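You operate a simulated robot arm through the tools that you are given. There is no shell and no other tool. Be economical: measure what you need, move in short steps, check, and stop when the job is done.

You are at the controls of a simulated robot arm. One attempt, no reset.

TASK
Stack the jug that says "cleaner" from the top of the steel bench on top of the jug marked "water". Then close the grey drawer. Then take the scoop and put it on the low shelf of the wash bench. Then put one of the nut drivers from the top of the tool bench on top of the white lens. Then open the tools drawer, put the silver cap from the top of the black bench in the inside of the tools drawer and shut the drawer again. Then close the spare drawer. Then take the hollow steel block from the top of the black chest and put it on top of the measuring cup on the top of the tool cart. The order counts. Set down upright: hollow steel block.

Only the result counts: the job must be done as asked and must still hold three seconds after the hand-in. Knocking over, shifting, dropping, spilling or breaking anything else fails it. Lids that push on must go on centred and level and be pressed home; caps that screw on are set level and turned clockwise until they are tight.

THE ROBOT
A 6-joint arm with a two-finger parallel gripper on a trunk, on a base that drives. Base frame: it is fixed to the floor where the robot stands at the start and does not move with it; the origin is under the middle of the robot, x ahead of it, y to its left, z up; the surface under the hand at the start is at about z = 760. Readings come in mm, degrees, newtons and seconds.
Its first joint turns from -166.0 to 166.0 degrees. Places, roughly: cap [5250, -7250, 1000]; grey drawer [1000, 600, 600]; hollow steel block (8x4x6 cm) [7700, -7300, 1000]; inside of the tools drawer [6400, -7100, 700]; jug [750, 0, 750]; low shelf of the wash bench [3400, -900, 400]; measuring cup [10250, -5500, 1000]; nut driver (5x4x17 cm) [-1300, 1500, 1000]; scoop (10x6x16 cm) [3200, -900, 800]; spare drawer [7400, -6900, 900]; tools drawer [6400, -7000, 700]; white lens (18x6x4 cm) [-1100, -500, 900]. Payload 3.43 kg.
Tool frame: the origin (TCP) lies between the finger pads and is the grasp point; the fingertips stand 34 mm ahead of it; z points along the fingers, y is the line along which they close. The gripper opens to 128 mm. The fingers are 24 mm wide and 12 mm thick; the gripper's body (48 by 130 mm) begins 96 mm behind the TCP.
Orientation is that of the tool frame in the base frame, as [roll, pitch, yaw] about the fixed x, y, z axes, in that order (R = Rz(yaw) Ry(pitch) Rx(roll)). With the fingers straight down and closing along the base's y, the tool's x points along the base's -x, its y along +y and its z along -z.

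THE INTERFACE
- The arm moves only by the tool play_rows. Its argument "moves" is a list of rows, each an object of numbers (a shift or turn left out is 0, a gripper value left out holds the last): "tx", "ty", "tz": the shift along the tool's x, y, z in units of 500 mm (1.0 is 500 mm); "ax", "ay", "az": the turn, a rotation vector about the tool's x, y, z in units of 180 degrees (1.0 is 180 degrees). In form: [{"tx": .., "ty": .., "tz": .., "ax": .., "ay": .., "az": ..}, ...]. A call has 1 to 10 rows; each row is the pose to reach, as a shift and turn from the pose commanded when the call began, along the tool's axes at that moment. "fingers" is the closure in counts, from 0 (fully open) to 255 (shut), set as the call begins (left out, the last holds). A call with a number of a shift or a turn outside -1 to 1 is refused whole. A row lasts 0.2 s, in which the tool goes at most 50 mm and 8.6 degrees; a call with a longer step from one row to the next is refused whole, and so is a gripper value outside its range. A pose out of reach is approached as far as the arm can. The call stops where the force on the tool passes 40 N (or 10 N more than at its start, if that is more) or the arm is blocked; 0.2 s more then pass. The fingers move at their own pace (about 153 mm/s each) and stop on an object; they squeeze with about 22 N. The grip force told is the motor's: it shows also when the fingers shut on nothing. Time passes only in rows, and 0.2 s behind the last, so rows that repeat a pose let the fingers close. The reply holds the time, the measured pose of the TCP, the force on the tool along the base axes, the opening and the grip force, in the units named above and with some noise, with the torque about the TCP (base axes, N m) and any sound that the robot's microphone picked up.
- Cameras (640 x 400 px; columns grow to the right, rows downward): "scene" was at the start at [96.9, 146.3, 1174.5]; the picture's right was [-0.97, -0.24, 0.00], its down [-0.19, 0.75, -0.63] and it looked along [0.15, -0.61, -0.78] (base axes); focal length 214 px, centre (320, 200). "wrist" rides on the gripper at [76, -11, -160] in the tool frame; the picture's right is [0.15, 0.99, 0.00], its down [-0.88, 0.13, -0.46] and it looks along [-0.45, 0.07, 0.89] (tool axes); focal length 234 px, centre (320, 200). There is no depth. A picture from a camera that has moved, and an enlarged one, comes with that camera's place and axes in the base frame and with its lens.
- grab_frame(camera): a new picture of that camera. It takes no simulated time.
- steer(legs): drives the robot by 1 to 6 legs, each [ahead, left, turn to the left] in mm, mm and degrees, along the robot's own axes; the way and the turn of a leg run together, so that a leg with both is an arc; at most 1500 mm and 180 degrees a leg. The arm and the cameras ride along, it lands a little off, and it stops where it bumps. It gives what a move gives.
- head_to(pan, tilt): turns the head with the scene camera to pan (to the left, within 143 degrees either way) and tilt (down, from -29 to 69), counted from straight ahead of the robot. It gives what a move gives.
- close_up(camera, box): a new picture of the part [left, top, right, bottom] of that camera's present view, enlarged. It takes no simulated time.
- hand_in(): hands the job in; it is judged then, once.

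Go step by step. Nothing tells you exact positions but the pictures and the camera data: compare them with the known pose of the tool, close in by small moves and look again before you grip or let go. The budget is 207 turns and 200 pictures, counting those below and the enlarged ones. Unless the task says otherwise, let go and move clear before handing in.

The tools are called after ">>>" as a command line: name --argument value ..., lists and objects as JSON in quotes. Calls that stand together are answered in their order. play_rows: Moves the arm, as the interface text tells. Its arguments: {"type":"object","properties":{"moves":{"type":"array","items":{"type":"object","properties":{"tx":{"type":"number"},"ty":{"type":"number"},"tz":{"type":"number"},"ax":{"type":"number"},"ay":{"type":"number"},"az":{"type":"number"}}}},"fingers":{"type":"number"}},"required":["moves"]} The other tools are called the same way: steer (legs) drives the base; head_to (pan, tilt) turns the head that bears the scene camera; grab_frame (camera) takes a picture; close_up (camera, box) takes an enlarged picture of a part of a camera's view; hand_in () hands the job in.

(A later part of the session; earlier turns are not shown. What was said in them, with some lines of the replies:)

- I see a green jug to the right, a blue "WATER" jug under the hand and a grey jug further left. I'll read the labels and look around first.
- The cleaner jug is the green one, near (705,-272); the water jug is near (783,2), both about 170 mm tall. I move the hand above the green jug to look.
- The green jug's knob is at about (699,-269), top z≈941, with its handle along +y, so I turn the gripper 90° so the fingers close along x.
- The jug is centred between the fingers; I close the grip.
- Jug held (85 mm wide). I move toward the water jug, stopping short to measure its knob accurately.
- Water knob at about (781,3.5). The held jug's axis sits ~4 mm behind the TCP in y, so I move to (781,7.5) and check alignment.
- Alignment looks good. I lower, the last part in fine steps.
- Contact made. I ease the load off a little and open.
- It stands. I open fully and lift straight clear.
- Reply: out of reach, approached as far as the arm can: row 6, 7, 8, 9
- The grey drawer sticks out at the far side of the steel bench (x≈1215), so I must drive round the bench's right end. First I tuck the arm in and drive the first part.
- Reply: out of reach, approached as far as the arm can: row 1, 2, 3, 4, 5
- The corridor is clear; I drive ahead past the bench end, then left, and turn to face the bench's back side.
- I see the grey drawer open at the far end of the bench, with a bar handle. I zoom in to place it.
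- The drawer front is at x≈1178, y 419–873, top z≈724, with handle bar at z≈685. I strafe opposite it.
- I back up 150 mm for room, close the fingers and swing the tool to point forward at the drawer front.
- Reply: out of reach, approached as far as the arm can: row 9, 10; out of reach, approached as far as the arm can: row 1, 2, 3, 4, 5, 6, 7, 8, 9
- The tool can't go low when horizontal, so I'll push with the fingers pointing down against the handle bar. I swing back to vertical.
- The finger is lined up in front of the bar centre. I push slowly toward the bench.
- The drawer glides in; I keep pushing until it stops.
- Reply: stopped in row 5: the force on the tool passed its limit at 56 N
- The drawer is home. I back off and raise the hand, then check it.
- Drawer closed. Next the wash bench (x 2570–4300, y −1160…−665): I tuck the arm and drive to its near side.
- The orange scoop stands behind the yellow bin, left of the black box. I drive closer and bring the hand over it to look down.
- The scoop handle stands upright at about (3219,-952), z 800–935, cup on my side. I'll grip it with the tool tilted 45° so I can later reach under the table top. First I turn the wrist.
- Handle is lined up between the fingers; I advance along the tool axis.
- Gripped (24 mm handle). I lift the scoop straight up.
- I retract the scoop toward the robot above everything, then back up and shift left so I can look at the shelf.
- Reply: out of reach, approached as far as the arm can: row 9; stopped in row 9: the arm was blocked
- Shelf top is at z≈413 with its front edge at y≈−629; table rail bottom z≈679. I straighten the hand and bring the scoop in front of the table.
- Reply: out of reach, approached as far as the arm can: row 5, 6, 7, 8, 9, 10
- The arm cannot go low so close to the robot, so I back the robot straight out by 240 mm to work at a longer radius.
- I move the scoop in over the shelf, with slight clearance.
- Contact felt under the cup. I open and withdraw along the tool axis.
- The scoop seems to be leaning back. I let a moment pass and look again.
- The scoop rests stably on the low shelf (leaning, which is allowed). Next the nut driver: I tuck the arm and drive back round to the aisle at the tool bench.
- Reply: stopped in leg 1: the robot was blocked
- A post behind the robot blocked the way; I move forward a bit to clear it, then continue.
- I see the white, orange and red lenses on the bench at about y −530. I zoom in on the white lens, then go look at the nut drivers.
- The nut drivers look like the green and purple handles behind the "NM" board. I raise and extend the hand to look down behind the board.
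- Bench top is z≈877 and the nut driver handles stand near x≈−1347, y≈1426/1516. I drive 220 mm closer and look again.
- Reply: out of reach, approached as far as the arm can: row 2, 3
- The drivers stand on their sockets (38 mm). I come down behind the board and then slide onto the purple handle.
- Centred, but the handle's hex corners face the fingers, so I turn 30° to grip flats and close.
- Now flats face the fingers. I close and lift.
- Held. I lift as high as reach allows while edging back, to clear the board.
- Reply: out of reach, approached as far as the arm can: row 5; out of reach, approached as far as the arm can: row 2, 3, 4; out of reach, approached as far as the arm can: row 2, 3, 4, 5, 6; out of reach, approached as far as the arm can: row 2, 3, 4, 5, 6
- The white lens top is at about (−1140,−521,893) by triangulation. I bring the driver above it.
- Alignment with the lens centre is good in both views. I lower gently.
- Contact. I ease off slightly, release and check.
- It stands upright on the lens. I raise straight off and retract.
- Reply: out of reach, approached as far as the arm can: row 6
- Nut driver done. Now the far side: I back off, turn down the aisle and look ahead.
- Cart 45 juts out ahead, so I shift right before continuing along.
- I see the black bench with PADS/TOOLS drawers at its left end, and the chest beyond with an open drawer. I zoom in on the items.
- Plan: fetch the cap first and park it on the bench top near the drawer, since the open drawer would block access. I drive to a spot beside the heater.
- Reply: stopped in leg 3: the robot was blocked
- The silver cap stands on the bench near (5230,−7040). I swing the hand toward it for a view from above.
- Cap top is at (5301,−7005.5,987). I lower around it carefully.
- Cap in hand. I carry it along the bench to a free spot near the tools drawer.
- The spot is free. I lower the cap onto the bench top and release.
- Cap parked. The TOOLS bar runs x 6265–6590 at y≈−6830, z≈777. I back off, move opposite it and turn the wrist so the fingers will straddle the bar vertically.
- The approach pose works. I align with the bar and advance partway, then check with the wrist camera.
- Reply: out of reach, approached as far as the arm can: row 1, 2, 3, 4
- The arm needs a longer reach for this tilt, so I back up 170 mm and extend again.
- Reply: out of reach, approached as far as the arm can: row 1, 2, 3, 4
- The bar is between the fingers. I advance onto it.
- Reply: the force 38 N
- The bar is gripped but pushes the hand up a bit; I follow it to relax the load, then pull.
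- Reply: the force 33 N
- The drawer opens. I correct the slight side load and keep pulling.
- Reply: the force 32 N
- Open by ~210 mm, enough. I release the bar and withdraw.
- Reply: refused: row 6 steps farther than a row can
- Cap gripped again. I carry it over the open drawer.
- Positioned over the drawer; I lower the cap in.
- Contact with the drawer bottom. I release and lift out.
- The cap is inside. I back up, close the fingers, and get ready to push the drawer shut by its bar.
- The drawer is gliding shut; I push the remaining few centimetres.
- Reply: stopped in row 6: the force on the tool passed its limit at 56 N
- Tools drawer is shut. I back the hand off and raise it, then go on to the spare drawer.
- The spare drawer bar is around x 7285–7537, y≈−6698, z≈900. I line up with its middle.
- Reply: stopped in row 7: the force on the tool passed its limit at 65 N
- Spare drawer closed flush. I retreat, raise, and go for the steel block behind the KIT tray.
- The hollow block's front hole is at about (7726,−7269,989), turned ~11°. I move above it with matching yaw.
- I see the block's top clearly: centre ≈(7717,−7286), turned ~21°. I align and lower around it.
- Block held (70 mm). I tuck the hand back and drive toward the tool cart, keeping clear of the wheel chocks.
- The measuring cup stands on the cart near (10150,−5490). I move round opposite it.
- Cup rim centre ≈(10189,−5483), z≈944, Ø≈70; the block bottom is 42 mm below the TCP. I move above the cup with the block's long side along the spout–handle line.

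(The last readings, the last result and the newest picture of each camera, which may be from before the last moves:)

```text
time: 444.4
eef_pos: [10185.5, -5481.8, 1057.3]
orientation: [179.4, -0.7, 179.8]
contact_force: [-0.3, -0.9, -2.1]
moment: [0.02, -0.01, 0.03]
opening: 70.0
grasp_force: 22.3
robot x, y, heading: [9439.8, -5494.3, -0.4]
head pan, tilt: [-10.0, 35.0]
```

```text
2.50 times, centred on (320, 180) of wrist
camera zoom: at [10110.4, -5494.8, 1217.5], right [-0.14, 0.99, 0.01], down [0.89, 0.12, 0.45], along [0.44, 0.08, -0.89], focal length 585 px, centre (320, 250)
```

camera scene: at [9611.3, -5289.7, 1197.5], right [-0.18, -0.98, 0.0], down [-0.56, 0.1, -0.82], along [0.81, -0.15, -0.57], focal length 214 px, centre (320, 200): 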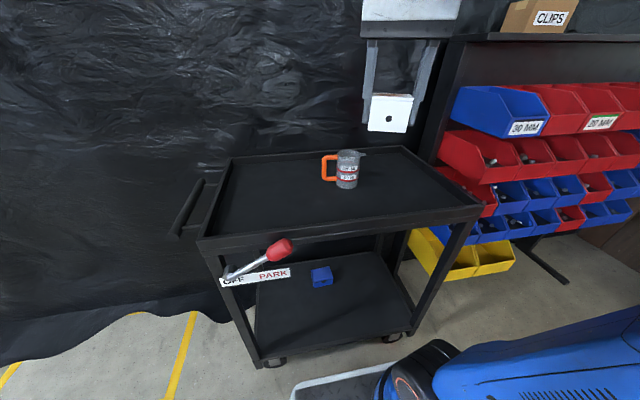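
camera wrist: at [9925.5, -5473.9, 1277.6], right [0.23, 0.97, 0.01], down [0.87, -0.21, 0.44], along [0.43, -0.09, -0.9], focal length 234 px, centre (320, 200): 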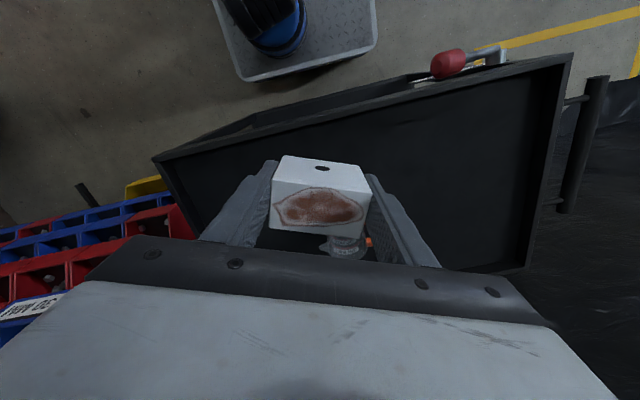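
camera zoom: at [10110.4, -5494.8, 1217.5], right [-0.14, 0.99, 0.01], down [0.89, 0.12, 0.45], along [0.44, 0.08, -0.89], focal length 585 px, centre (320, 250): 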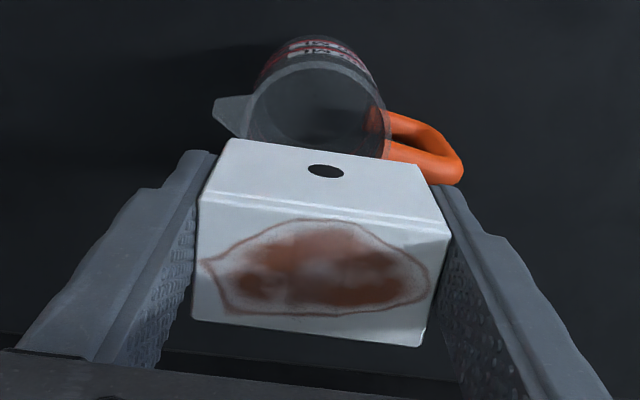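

Alignment is within a couple of mm. I nudge slightly and lower.

>>> play_rows --moves '[{"ty": 0.003, "tx": -0.002, "tz": 0.04}, {"ty": 0.003, "tx": -0.002, "tz": 0.08}, {"ty": 0.003, "tx": -0.002, "tz": 0.11}, {"ty": 0.003, "tx": -0.002, "tz": 0.12}, {"ty": 0.003, "tx": -0.002, "tz": 0.12}]'

>>> close_up --camera "scene" --box '[310, 100, 390, 200]'

>>> close_up --camera "wrist" --box '[240, 100, 400, 260]'

```text
time: 445.6
eef_pos: [10186.8, -5481.0, 999.3]
orientation: [179.3, -0.7, 179.8]
contact_force: [-0.3, 0.4, -2.7]
moment: [0.03, 0.01, 0.0]
opening: 69.7
grasp_force: 22.2
robot x, y, heading: [9446.2, -5493.8, -0.7]
head pan, tilt: [-10.0, 35.0]
```

```text
4.00 times, centred on (350, 150) of scene
camera zoom: at [9611.4, -5289.7, 1197.5], right [-0.18, -0.98, 0.0], down [-0.56, 0.1, -0.82], along [0.81, -0.15, -0.57], focal length 858 px, centre (200, 400)
```

zoom: 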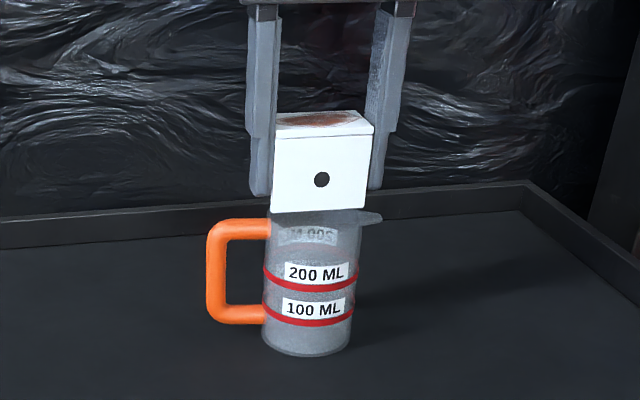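

```text
2.50 times, centred on (320, 180) of wrist
camera zoom: at [10111.9, -5493.1, 1159.4], right [-0.14, 0.99, 0.01], down [0.89, 0.12, 0.45], along [0.44, 0.08, -0.9], focal length 585 px, centre (320, 250)
```

zoom: 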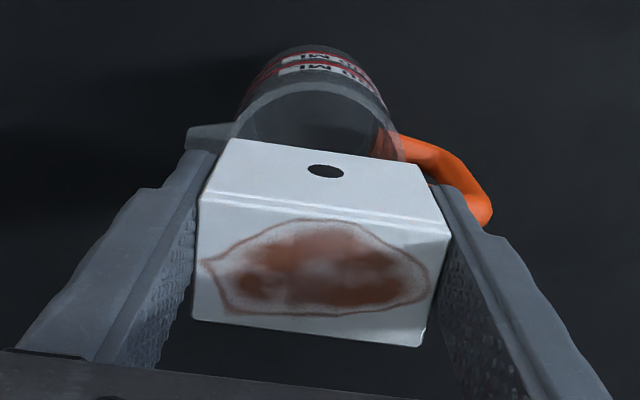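

Both cameras suggest the block sits ~6 mm too far from me; I correct and lower until contact.

>>> play_rows --moves '[{"tx": 0.012}, {"tx": 0.012, "tz": 0.01}, {"tx": 0.012, "tz": 0.016}, {"tx": 0.012, "tz": 0.016}]'

>>> close_up --camera "scene" --box '[310, 100, 390, 200]'

```text
time: 446.6
eef_pos: [10182.6, -5481.0, 990.4]
orientation: [179.3, -0.7, 179.8]
contact_force: [0.3, 0.0, -2.6]
moment: [0.0, 0.01, -0.01]
opening: 69.8
grasp_force: 22.0
robot x, y, heading: [9442.5, -5491.5, -0.4]
head pan, tilt: [-10.0, 35.0]
```

```text
4.00 times, centred on (350, 150) of scene
camera zoom: at [9611.4, -5289.7, 1197.5], right [-0.18, -0.98, 0.0], down [-0.56, 0.1, -0.82], along [0.81, -0.15, -0.57], focal length 858 px, centre (200, 400)
```

zoom: 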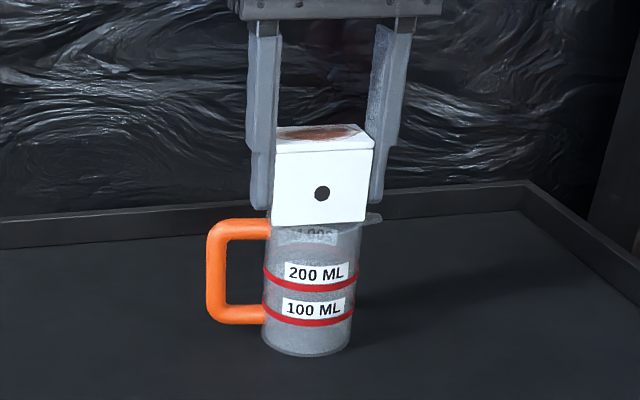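

>>> play_rows --moves '[{"tz": 0.003}, {"tz": 0.006}, {"tz": 0.006}]'

>>> play_rows --moves '[{"tz": 0.003}, {"tz": 0.006}, {"tz": 0.006}]'

```text
time: 447.4
eef_pos: [10181.3, -5481.8, 988.1]
orientation: [179.3, -0.8, 179.9]
contact_force: [0.0, -1.0, 13.2]
moment: [-0.58, -0.01, 0.01]
opening: 70.2
grasp_force: 21.8
robot x, y, heading: [9443.5, -5493.2, -0.1]
head pan, tilt: [-10.0, 35.0]
```

```text
time: 448.2
eef_pos: [10182.1, -5481.0, 985.1]
orientation: [179.2, -0.8, 179.8]
contact_force: [-0.7, 0.1, 12.4]
moment: [-0.53, 0.13, -0.03]
opening: 69.8
grasp_force: 22.1
robot x, y, heading: [9444.2, -5492.3, -0.7]
head pan, tilt: [-10.0, 35.0]
```

Contact comes only at the spout end, which seems raised, so I'll lift and turn the block 90° so it spans the rim clear of the spout and handle.

>>> play_rows --moves '[{"tz": -0.01}, {"tz": -0.04}, {"tz": -0.08}, {"tz": -0.12}]'

>>> play_rows --moves '[{"az": 0.045}, {"az": 0.09}, {"az": 0.135}, {"az": 0.18}, {"az": 0.225}, {"az": 0.27}, {"az": 0.315}, {"az": 0.36}, {"az": 0.405}, {"az": 0.45}]'

>>> play_rows --moves '[{"az": 0.04}, {"az": 0.05}, {"az": 0.05}]'

>>> close_up --camera "scene" --box '[310, 80, 390, 190]'

>>> close_up --camera "wrist" --box '[240, 80, 400, 260]'

```text
time: 449.2
eef_pos: [10181.2, -5481.7, 1045.5]
orientation: [179.3, -0.9, 179.9]
contact_force: [0.0, 0.1, -3.0]
moment: [0.0, 0.04, 0.0]
opening: 69.6
grasp_force: 22.0
robot x, y, heading: [9445.4, -5495.9, -0.4]
head pan, tilt: [-10.0, 35.0]
```

```text
time: 451.4
eef_pos: [10182.4, -5482.4, 1045.3]
orientation: [-179.4, -0.8, 98.8]
contact_force: [-0.5, -0.2, -2.6]
moment: [0.01, 0.02, -0.05]
opening: 69.8
grasp_force: 22.1
robot x, y, heading: [9445.6, -5492.0, -0.7]
head pan, tilt: [-10.0, 35.0]
```

```text
time: 452.2
eef_pos: [10182.3, -5481.8, 1042.8]
orientation: [-179.4, -0.7, 89.8]
contact_force: [-1.0, -0.5, -3.0]
moment: [0.0, -0.03, 0.0]
opening: 70.2
grasp_force: 22.8
robot x, y, heading: [9446.9, -5493.2, -0.7]
head pan, tilt: [-10.0, 35.0]
```

```text
3.64 times, centred on (350, 135) of scene
camera zoom: at [9611.4, -5289.7, 1197.5], right [-0.18, -0.98, 0.0], down [-0.56, 0.1, -0.82], along [0.81, -0.15, -0.57], focal length 780 px, centre (211, 436)
```

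zoom: 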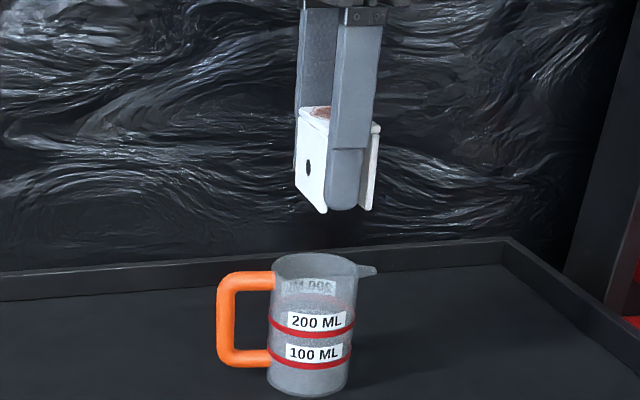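

```text
2.22 times, centred on (320, 170) of wrist
camera zoom: at [10172.3, -5407.5, 1204.8], right [0.99, 0.14, -0.01], down [0.13, -0.89, 0.44], along [0.05, -0.44, -0.9], focal length 520 px, centre (320, 267)
```

zoom: 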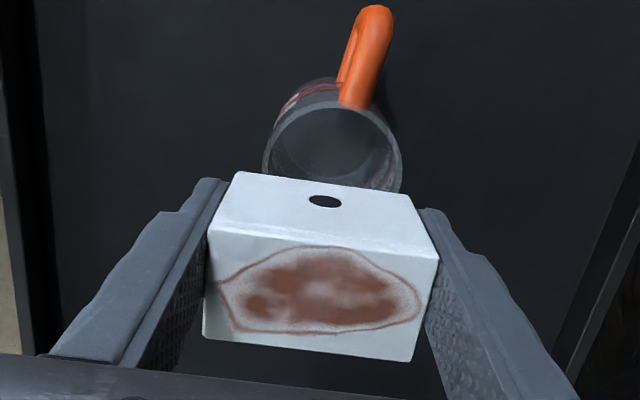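

Turned; handle and spout now lie across the short side. I shift a few mm to centre on the rim and lower.

>>> play_rows --moves '[{"tx": 0.012, "ty": 0.006, "tz": 0.03}, {"tx": 0.012, "ty": 0.006, "tz": 0.06}, {"tx": 0.012, "ty": 0.006, "tz": 0.085}, {"tx": 0.012, "ty": 0.006, "tz": 0.096}, {"tx": 0.012, "ty": 0.006, "tz": 0.096}]'

>>> close_up --camera "scene" --box '[310, 100, 390, 200]'

>>> close_up --camera "wrist" --box '[240, 80, 400, 260]'

```text
time: 453.4
eef_pos: [10184.5, -5474.9, 996.1]
orientation: [-179.2, -0.7, 89.9]
contact_force: [-0.5, -0.3, -3.1]
moment: [0.02, -0.04, 0.02]
opening: 70.1
grasp_force: 22.1
robot x, y, heading: [9442.4, -5492.6, -0.1]
head pan, tilt: [-10.0, 35.0]
```

```text
4.00 times, centred on (350, 150) of scene
camera zoom: at [9611.4, -5289.7, 1197.5], right [-0.18, -0.98, 0.0], down [-0.56, 0.1, -0.82], along [0.81, -0.15, -0.57], focal length 858 px, centre (200, 400)
```

zoom: 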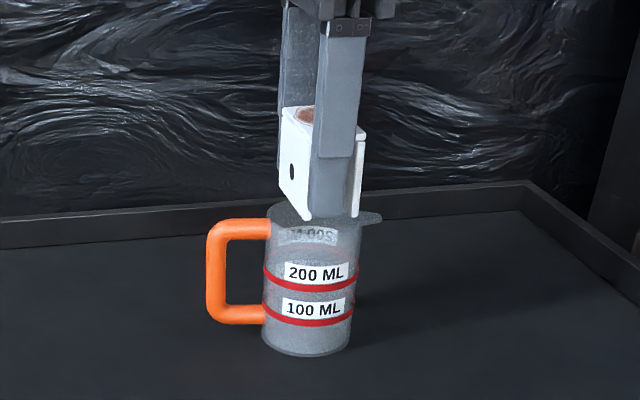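

```text
2.22 times, centred on (320, 170) of wrist
camera zoom: at [10174.2, -5400.2, 1157.7], right [0.99, 0.14, -0.01], down [0.13, -0.89, 0.44], along [0.05, -0.44, -0.9], focal length 520 px, centre (320, 267)
```

zoom: 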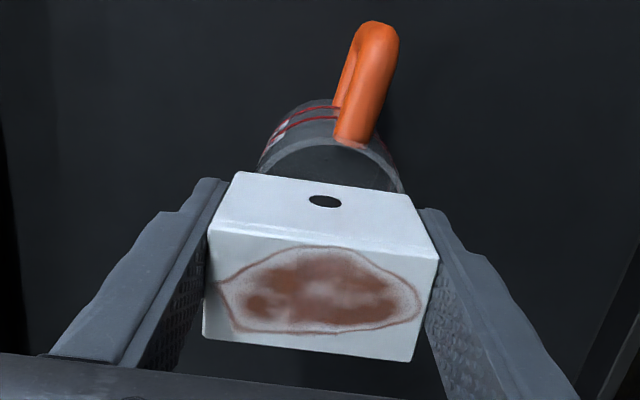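

>>> play_rows --moves '[{"ty": 0.003, "tz": 0.004}, {"ty": 0.003, "tz": 0.008}, {"ty": 0.003, "tz": 0.008}]'

>>> play_rows --moves '[{"tz": 0.004}, {"tz": 0.008}, {"tz": 0.008}]'

```text
time: 454.2
eef_pos: [10185.8, -5474.6, 991.7]
orientation: [-179.4, -0.8, 89.9]
contact_force: [-0.4, -0.3, -3.2]
moment: [0.03, 0.02, -0.03]
opening: 70.1
grasp_force: 21.9
robot x, y, heading: [9447.6, -5492.9, -0.4]
head pan, tilt: [-10.0, 35.0]
```

```text
time: 455.1
eef_pos: [10186.1, -5474.8, 987.1]
orientation: [-179.3, -0.7, 89.9]
contact_force: [0.2, -0.4, -2.8]
moment: [0.04, -0.01, 0.01]
opening: 70.0
grasp_force: 22.3
robot x, y, heading: [9444.0, -5494.7, -0.5]
head pan, tilt: [-10.0, 35.0]
```

>>> play_rows --moves '[{"tz": 0.003}, {"tz": 0.006}, {"tz": 0.006}]'

>>> play_rows --moves '[{"tz": 0.002}, {"tz": 0.004}, {"tz": 0.004}]'

```text
time: 455.9
eef_pos: [10185.0, -5475.2, 984.6]
orientation: [-179.3, -0.7, 89.8]
contact_force: [-0.2, 0.6, -2.8]
moment: [0.05, 0.02, -0.04]
opening: 70.0
grasp_force: 21.8
robot x, y, heading: [9443.4, -5494.3, -0.4]
head pan, tilt: [-10.0, 35.0]
```

```text
time: 456.6
eef_pos: [10184.6, -5476.1, 982.5]
orientation: [-179.4, -0.7, 89.9]
contact_force: [0.4, 0.7, 14.7]
moment: [0.13, -0.59, 0.03]
opening: 69.7
grasp_force: 21.8
robot x, y, heading: [9444.0, -5491.5, -0.4]
head pan, tilt: [-10.0, 35.0]
```

Contact starts at the far end because the tool is tilted about 1°. I lift a hair, level it, and lower again.

>>> play_rows --moves '[{"tz": -0.006}, {"tz": -0.006, "ax": -0.0056}, {"tz": -0.006, "ax": -0.0056}]'

>>> play_rows --moves '[{"tz": 0.003}, {"tz": 0.005}, {"tz": 0.007}, {"tz": 0.007}]'

```text
time: 457.4
eef_pos: [10185.1, -5475.8, 985.3]
orientation: [179.6, -0.7, 89.9]
contact_force: [-0.3, 0.0, -2.0]
moment: [0.02, -0.01, 0.01]
opening: 69.7
grasp_force: 22.0
robot x, y, heading: [9445.5, -5493.8, -0.4]
head pan, tilt: [-10.0, 35.0]
```

```text
time: 458.4
eef_pos: [10186.0, -5473.6, 982.8]
orientation: [179.8, -0.6, 89.9]
contact_force: [0.2, 0.0, 4.6]
moment: [0.07, 0.23, 0.0]
opening: 69.9
grasp_force: 22.4
robot x, y, heading: [9445.1, -5493.3, -0.3]
head pan, tilt: [-10.0, 35.0]
```

>>> play_rows --moves '[{"tz": 0.002}, {"tz": 0.002}]'

>>> close_up --camera "scene" --box '[310, 100, 390, 200]'

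```text
time: 459.1
eef_pos: [10184.7, -5473.4, 982.0]
orientation: [179.7, -0.8, 89.9]
contact_force: [-0.3, 1.1, 14.9]
moment: [0.07, 0.33, -0.02]
opening: 70.0
grasp_force: 21.8
robot x, y, heading: [9443.3, -5487.3, -0.3]
head pan, tilt: [-10.0, 35.0]
```

```text
4.00 times, centred on (350, 150) of scene
camera zoom: at [9610.9, -5289.7, 1197.6], right [-0.18, -0.98, 0.0], down [-0.56, 0.1, -0.82], along [0.81, -0.15, -0.57], focal length 858 px, centre (200, 400)
```

zoom: 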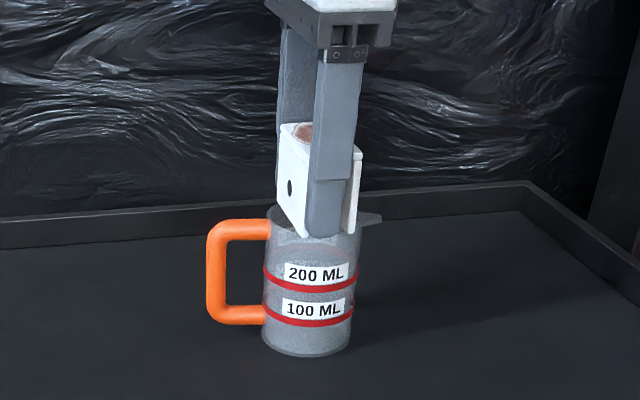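

Both ends now bear. I release gently.

>>> play_rows --moves '[{"tz": -0.001}, {"tz": -0.001}]'

>>> play_rows --moves '[{}, {}, {}]' --fingers 95

>>> close_up --camera "scene" --box '[310, 100, 390, 200]'

```text
time: 459.6
eef_pos: [10186.7, -5475.6, 982.5]
orientation: [179.6, -0.8, 89.9]
contact_force: [0.0, -0.3, 15.3]
moment: [0.08, 0.26, 0.0]
opening: 69.9
grasp_force: 21.7
robot x, y, heading: [9446.5, -5493.0, -0.2]
head pan, tilt: [-10.0, 35.0]
```

```text
time: 460.4
eef_pos: [10185.7, -5475.3, 981.3]
orientation: [179.7, -0.7, 89.9]
contact_force: [0.4, 0.5, 0.7]
moment: [-0.03, -0.03, 0.01]
opening: 80.3
grasp_force: 0.0
robot x, y, heading: [9446.3, -5492.8, -0.1]
head pan, tilt: [-10.0, 35.0]
```

```text
4.00 times, centred on (350, 150) of scene
camera zoom: at [9611.3, -5289.7, 1197.5], right [-0.18, -0.98, 0.0], down [-0.56, 0.1, -0.82], along [0.81, -0.15, -0.57], focal length 858 px, centre (200, 400)
```

zoom: 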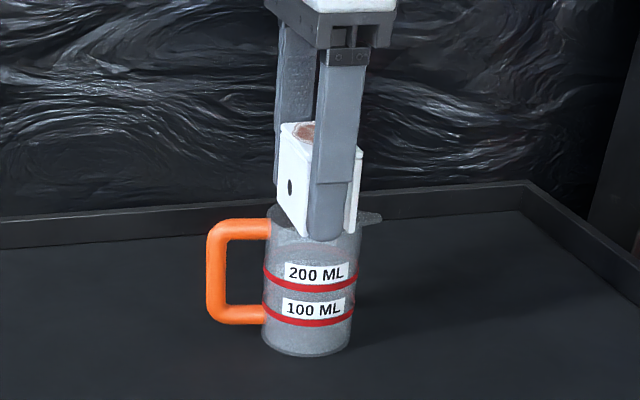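

The block stays level on the cup. I lift the fingers straight clear and check.

>>> play_rows --moves '[{"tz": -0.02}, {"tz": -0.06}, {"tz": -0.11}, {"tz": -0.17}, {"tz": -0.23}, {"tz": -0.28}]'

>>> close_up --camera "scene" --box '[310, 100, 390, 200]'

>>> close_up --camera "wrist" --box '[220, 60, 420, 260]'

```text
time: 461.9
eef_pos: [10185.0, -5476.8, 1122.3]
orientation: [179.7, -0.7, 89.8]
contact_force: [0.0, -0.2, -0.1]
moment: [0.03, 0.01, 0.0]
opening: 80.2
grasp_force: 0.0
robot x, y, heading: [9444.8, -5495.0, -0.6]
head pan, tilt: [-10.0, 35.0]
```

```text
4.00 times, centred on (350, 150) of scene
camera zoom: at [9611.3, -5289.7, 1197.5], right [-0.18, -0.98, 0.0], down [-0.56, 0.1, -0.82], along [0.81, -0.15, -0.57], focal length 858 px, centre (200, 400)
```

zoom: 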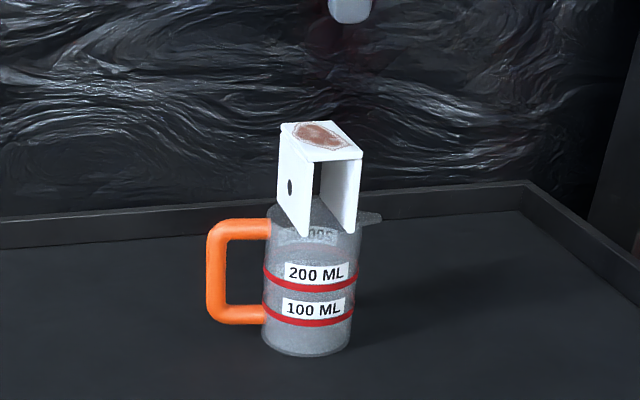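

```text
2.00 times, centred on (320, 160) of wrist
camera zoom: at [10171.6, -5402.8, 1283.7], right [0.99, 0.14, 0.01], down [0.13, -0.89, 0.45], along [0.07, -0.44, -0.9], focal length 468 px, centre (320, 280)
```

zoom: 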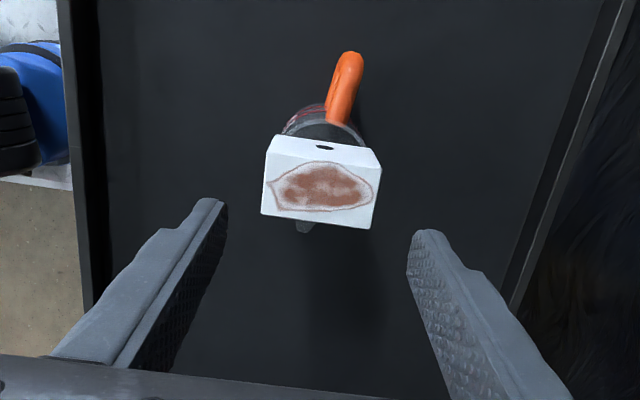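

The block stands level across the rim. I draw the hand back clear of the cart, then hand in.

>>> play_rows --moves '[{"ty": -0.06}, {"ty": -0.14}, {"ty": -0.22}, {"ty": -0.3}, {"ty": -0.36}, {"ty": -0.36}]'

>>> grab_frame --camera "scene"

```text
time: 463.2
eef_pos: [10005.7, -5475.6, 1120.2]
orientation: [179.9, -0.7, 89.9]
contact_force: [-0.2, -0.4, 1.1]
moment: [-0.01, 0.02, 0.0]
opening: 80.3
grasp_force: 0.0
robot x, y, heading: [9448.0, -5493.2, -0.5]
head pan, tilt: [-10.0, 35.0]
```

```text
15 pictures are left
camera scene: at [9611.4, -5289.7, 1197.5], right [-0.18, -0.98, 0.0], down [-0.56, 0.1, -0.82], along [0.81, -0.15, -0.57], focal length 214 px, centre (320, 200)
```

scene: 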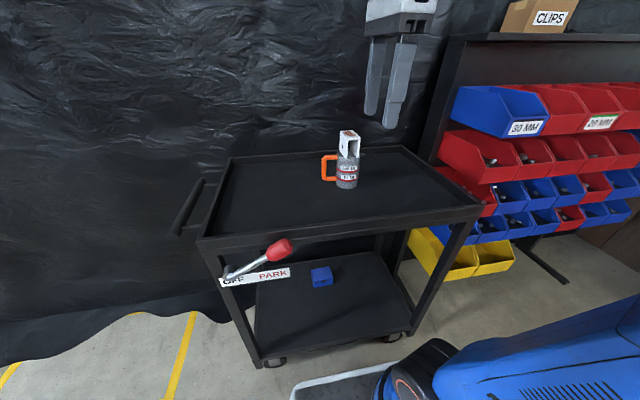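

The block is stable on the measuring cup and the hand is clear; all steps are done in order, so I hand the job in.

>>> hand_in

```text
The job is handed in.
```

I did all seven steps in the order asked and handed the job in, but I don't have the judge's result.

- **Cleaner jug:** it stands on the water jug.
- **Grey drawer:** closed. It sits on the far side of the steel bench and also carries a "TOOLS" label.
- **Scoop:** it is on the low shelf of the wash bench. It stood upright when I set it down, but tipped back after I let go and now rests leaning. It was still leaning, and not moving, when I checked about a second later.
- **Nut driver:** I used the purple one. It stands on its socket on the white lens.
- **Silver cap:** it is inside the tools drawer, which is shut again. I picked the cap up first and parked it on the bench top while I opened the drawer, because the open drawer would have blocked the way to it.
- **Spare drawer:** closed.
- **Hollow steel block:** it stands upright and level across the rim of the measuring cup.

While driving, the robot bumped a wooden post near the wash bench once. It was also stopped once against the black bench, or possibly the heater beside it. I saw nothing moved, but I did not check either spot closely.
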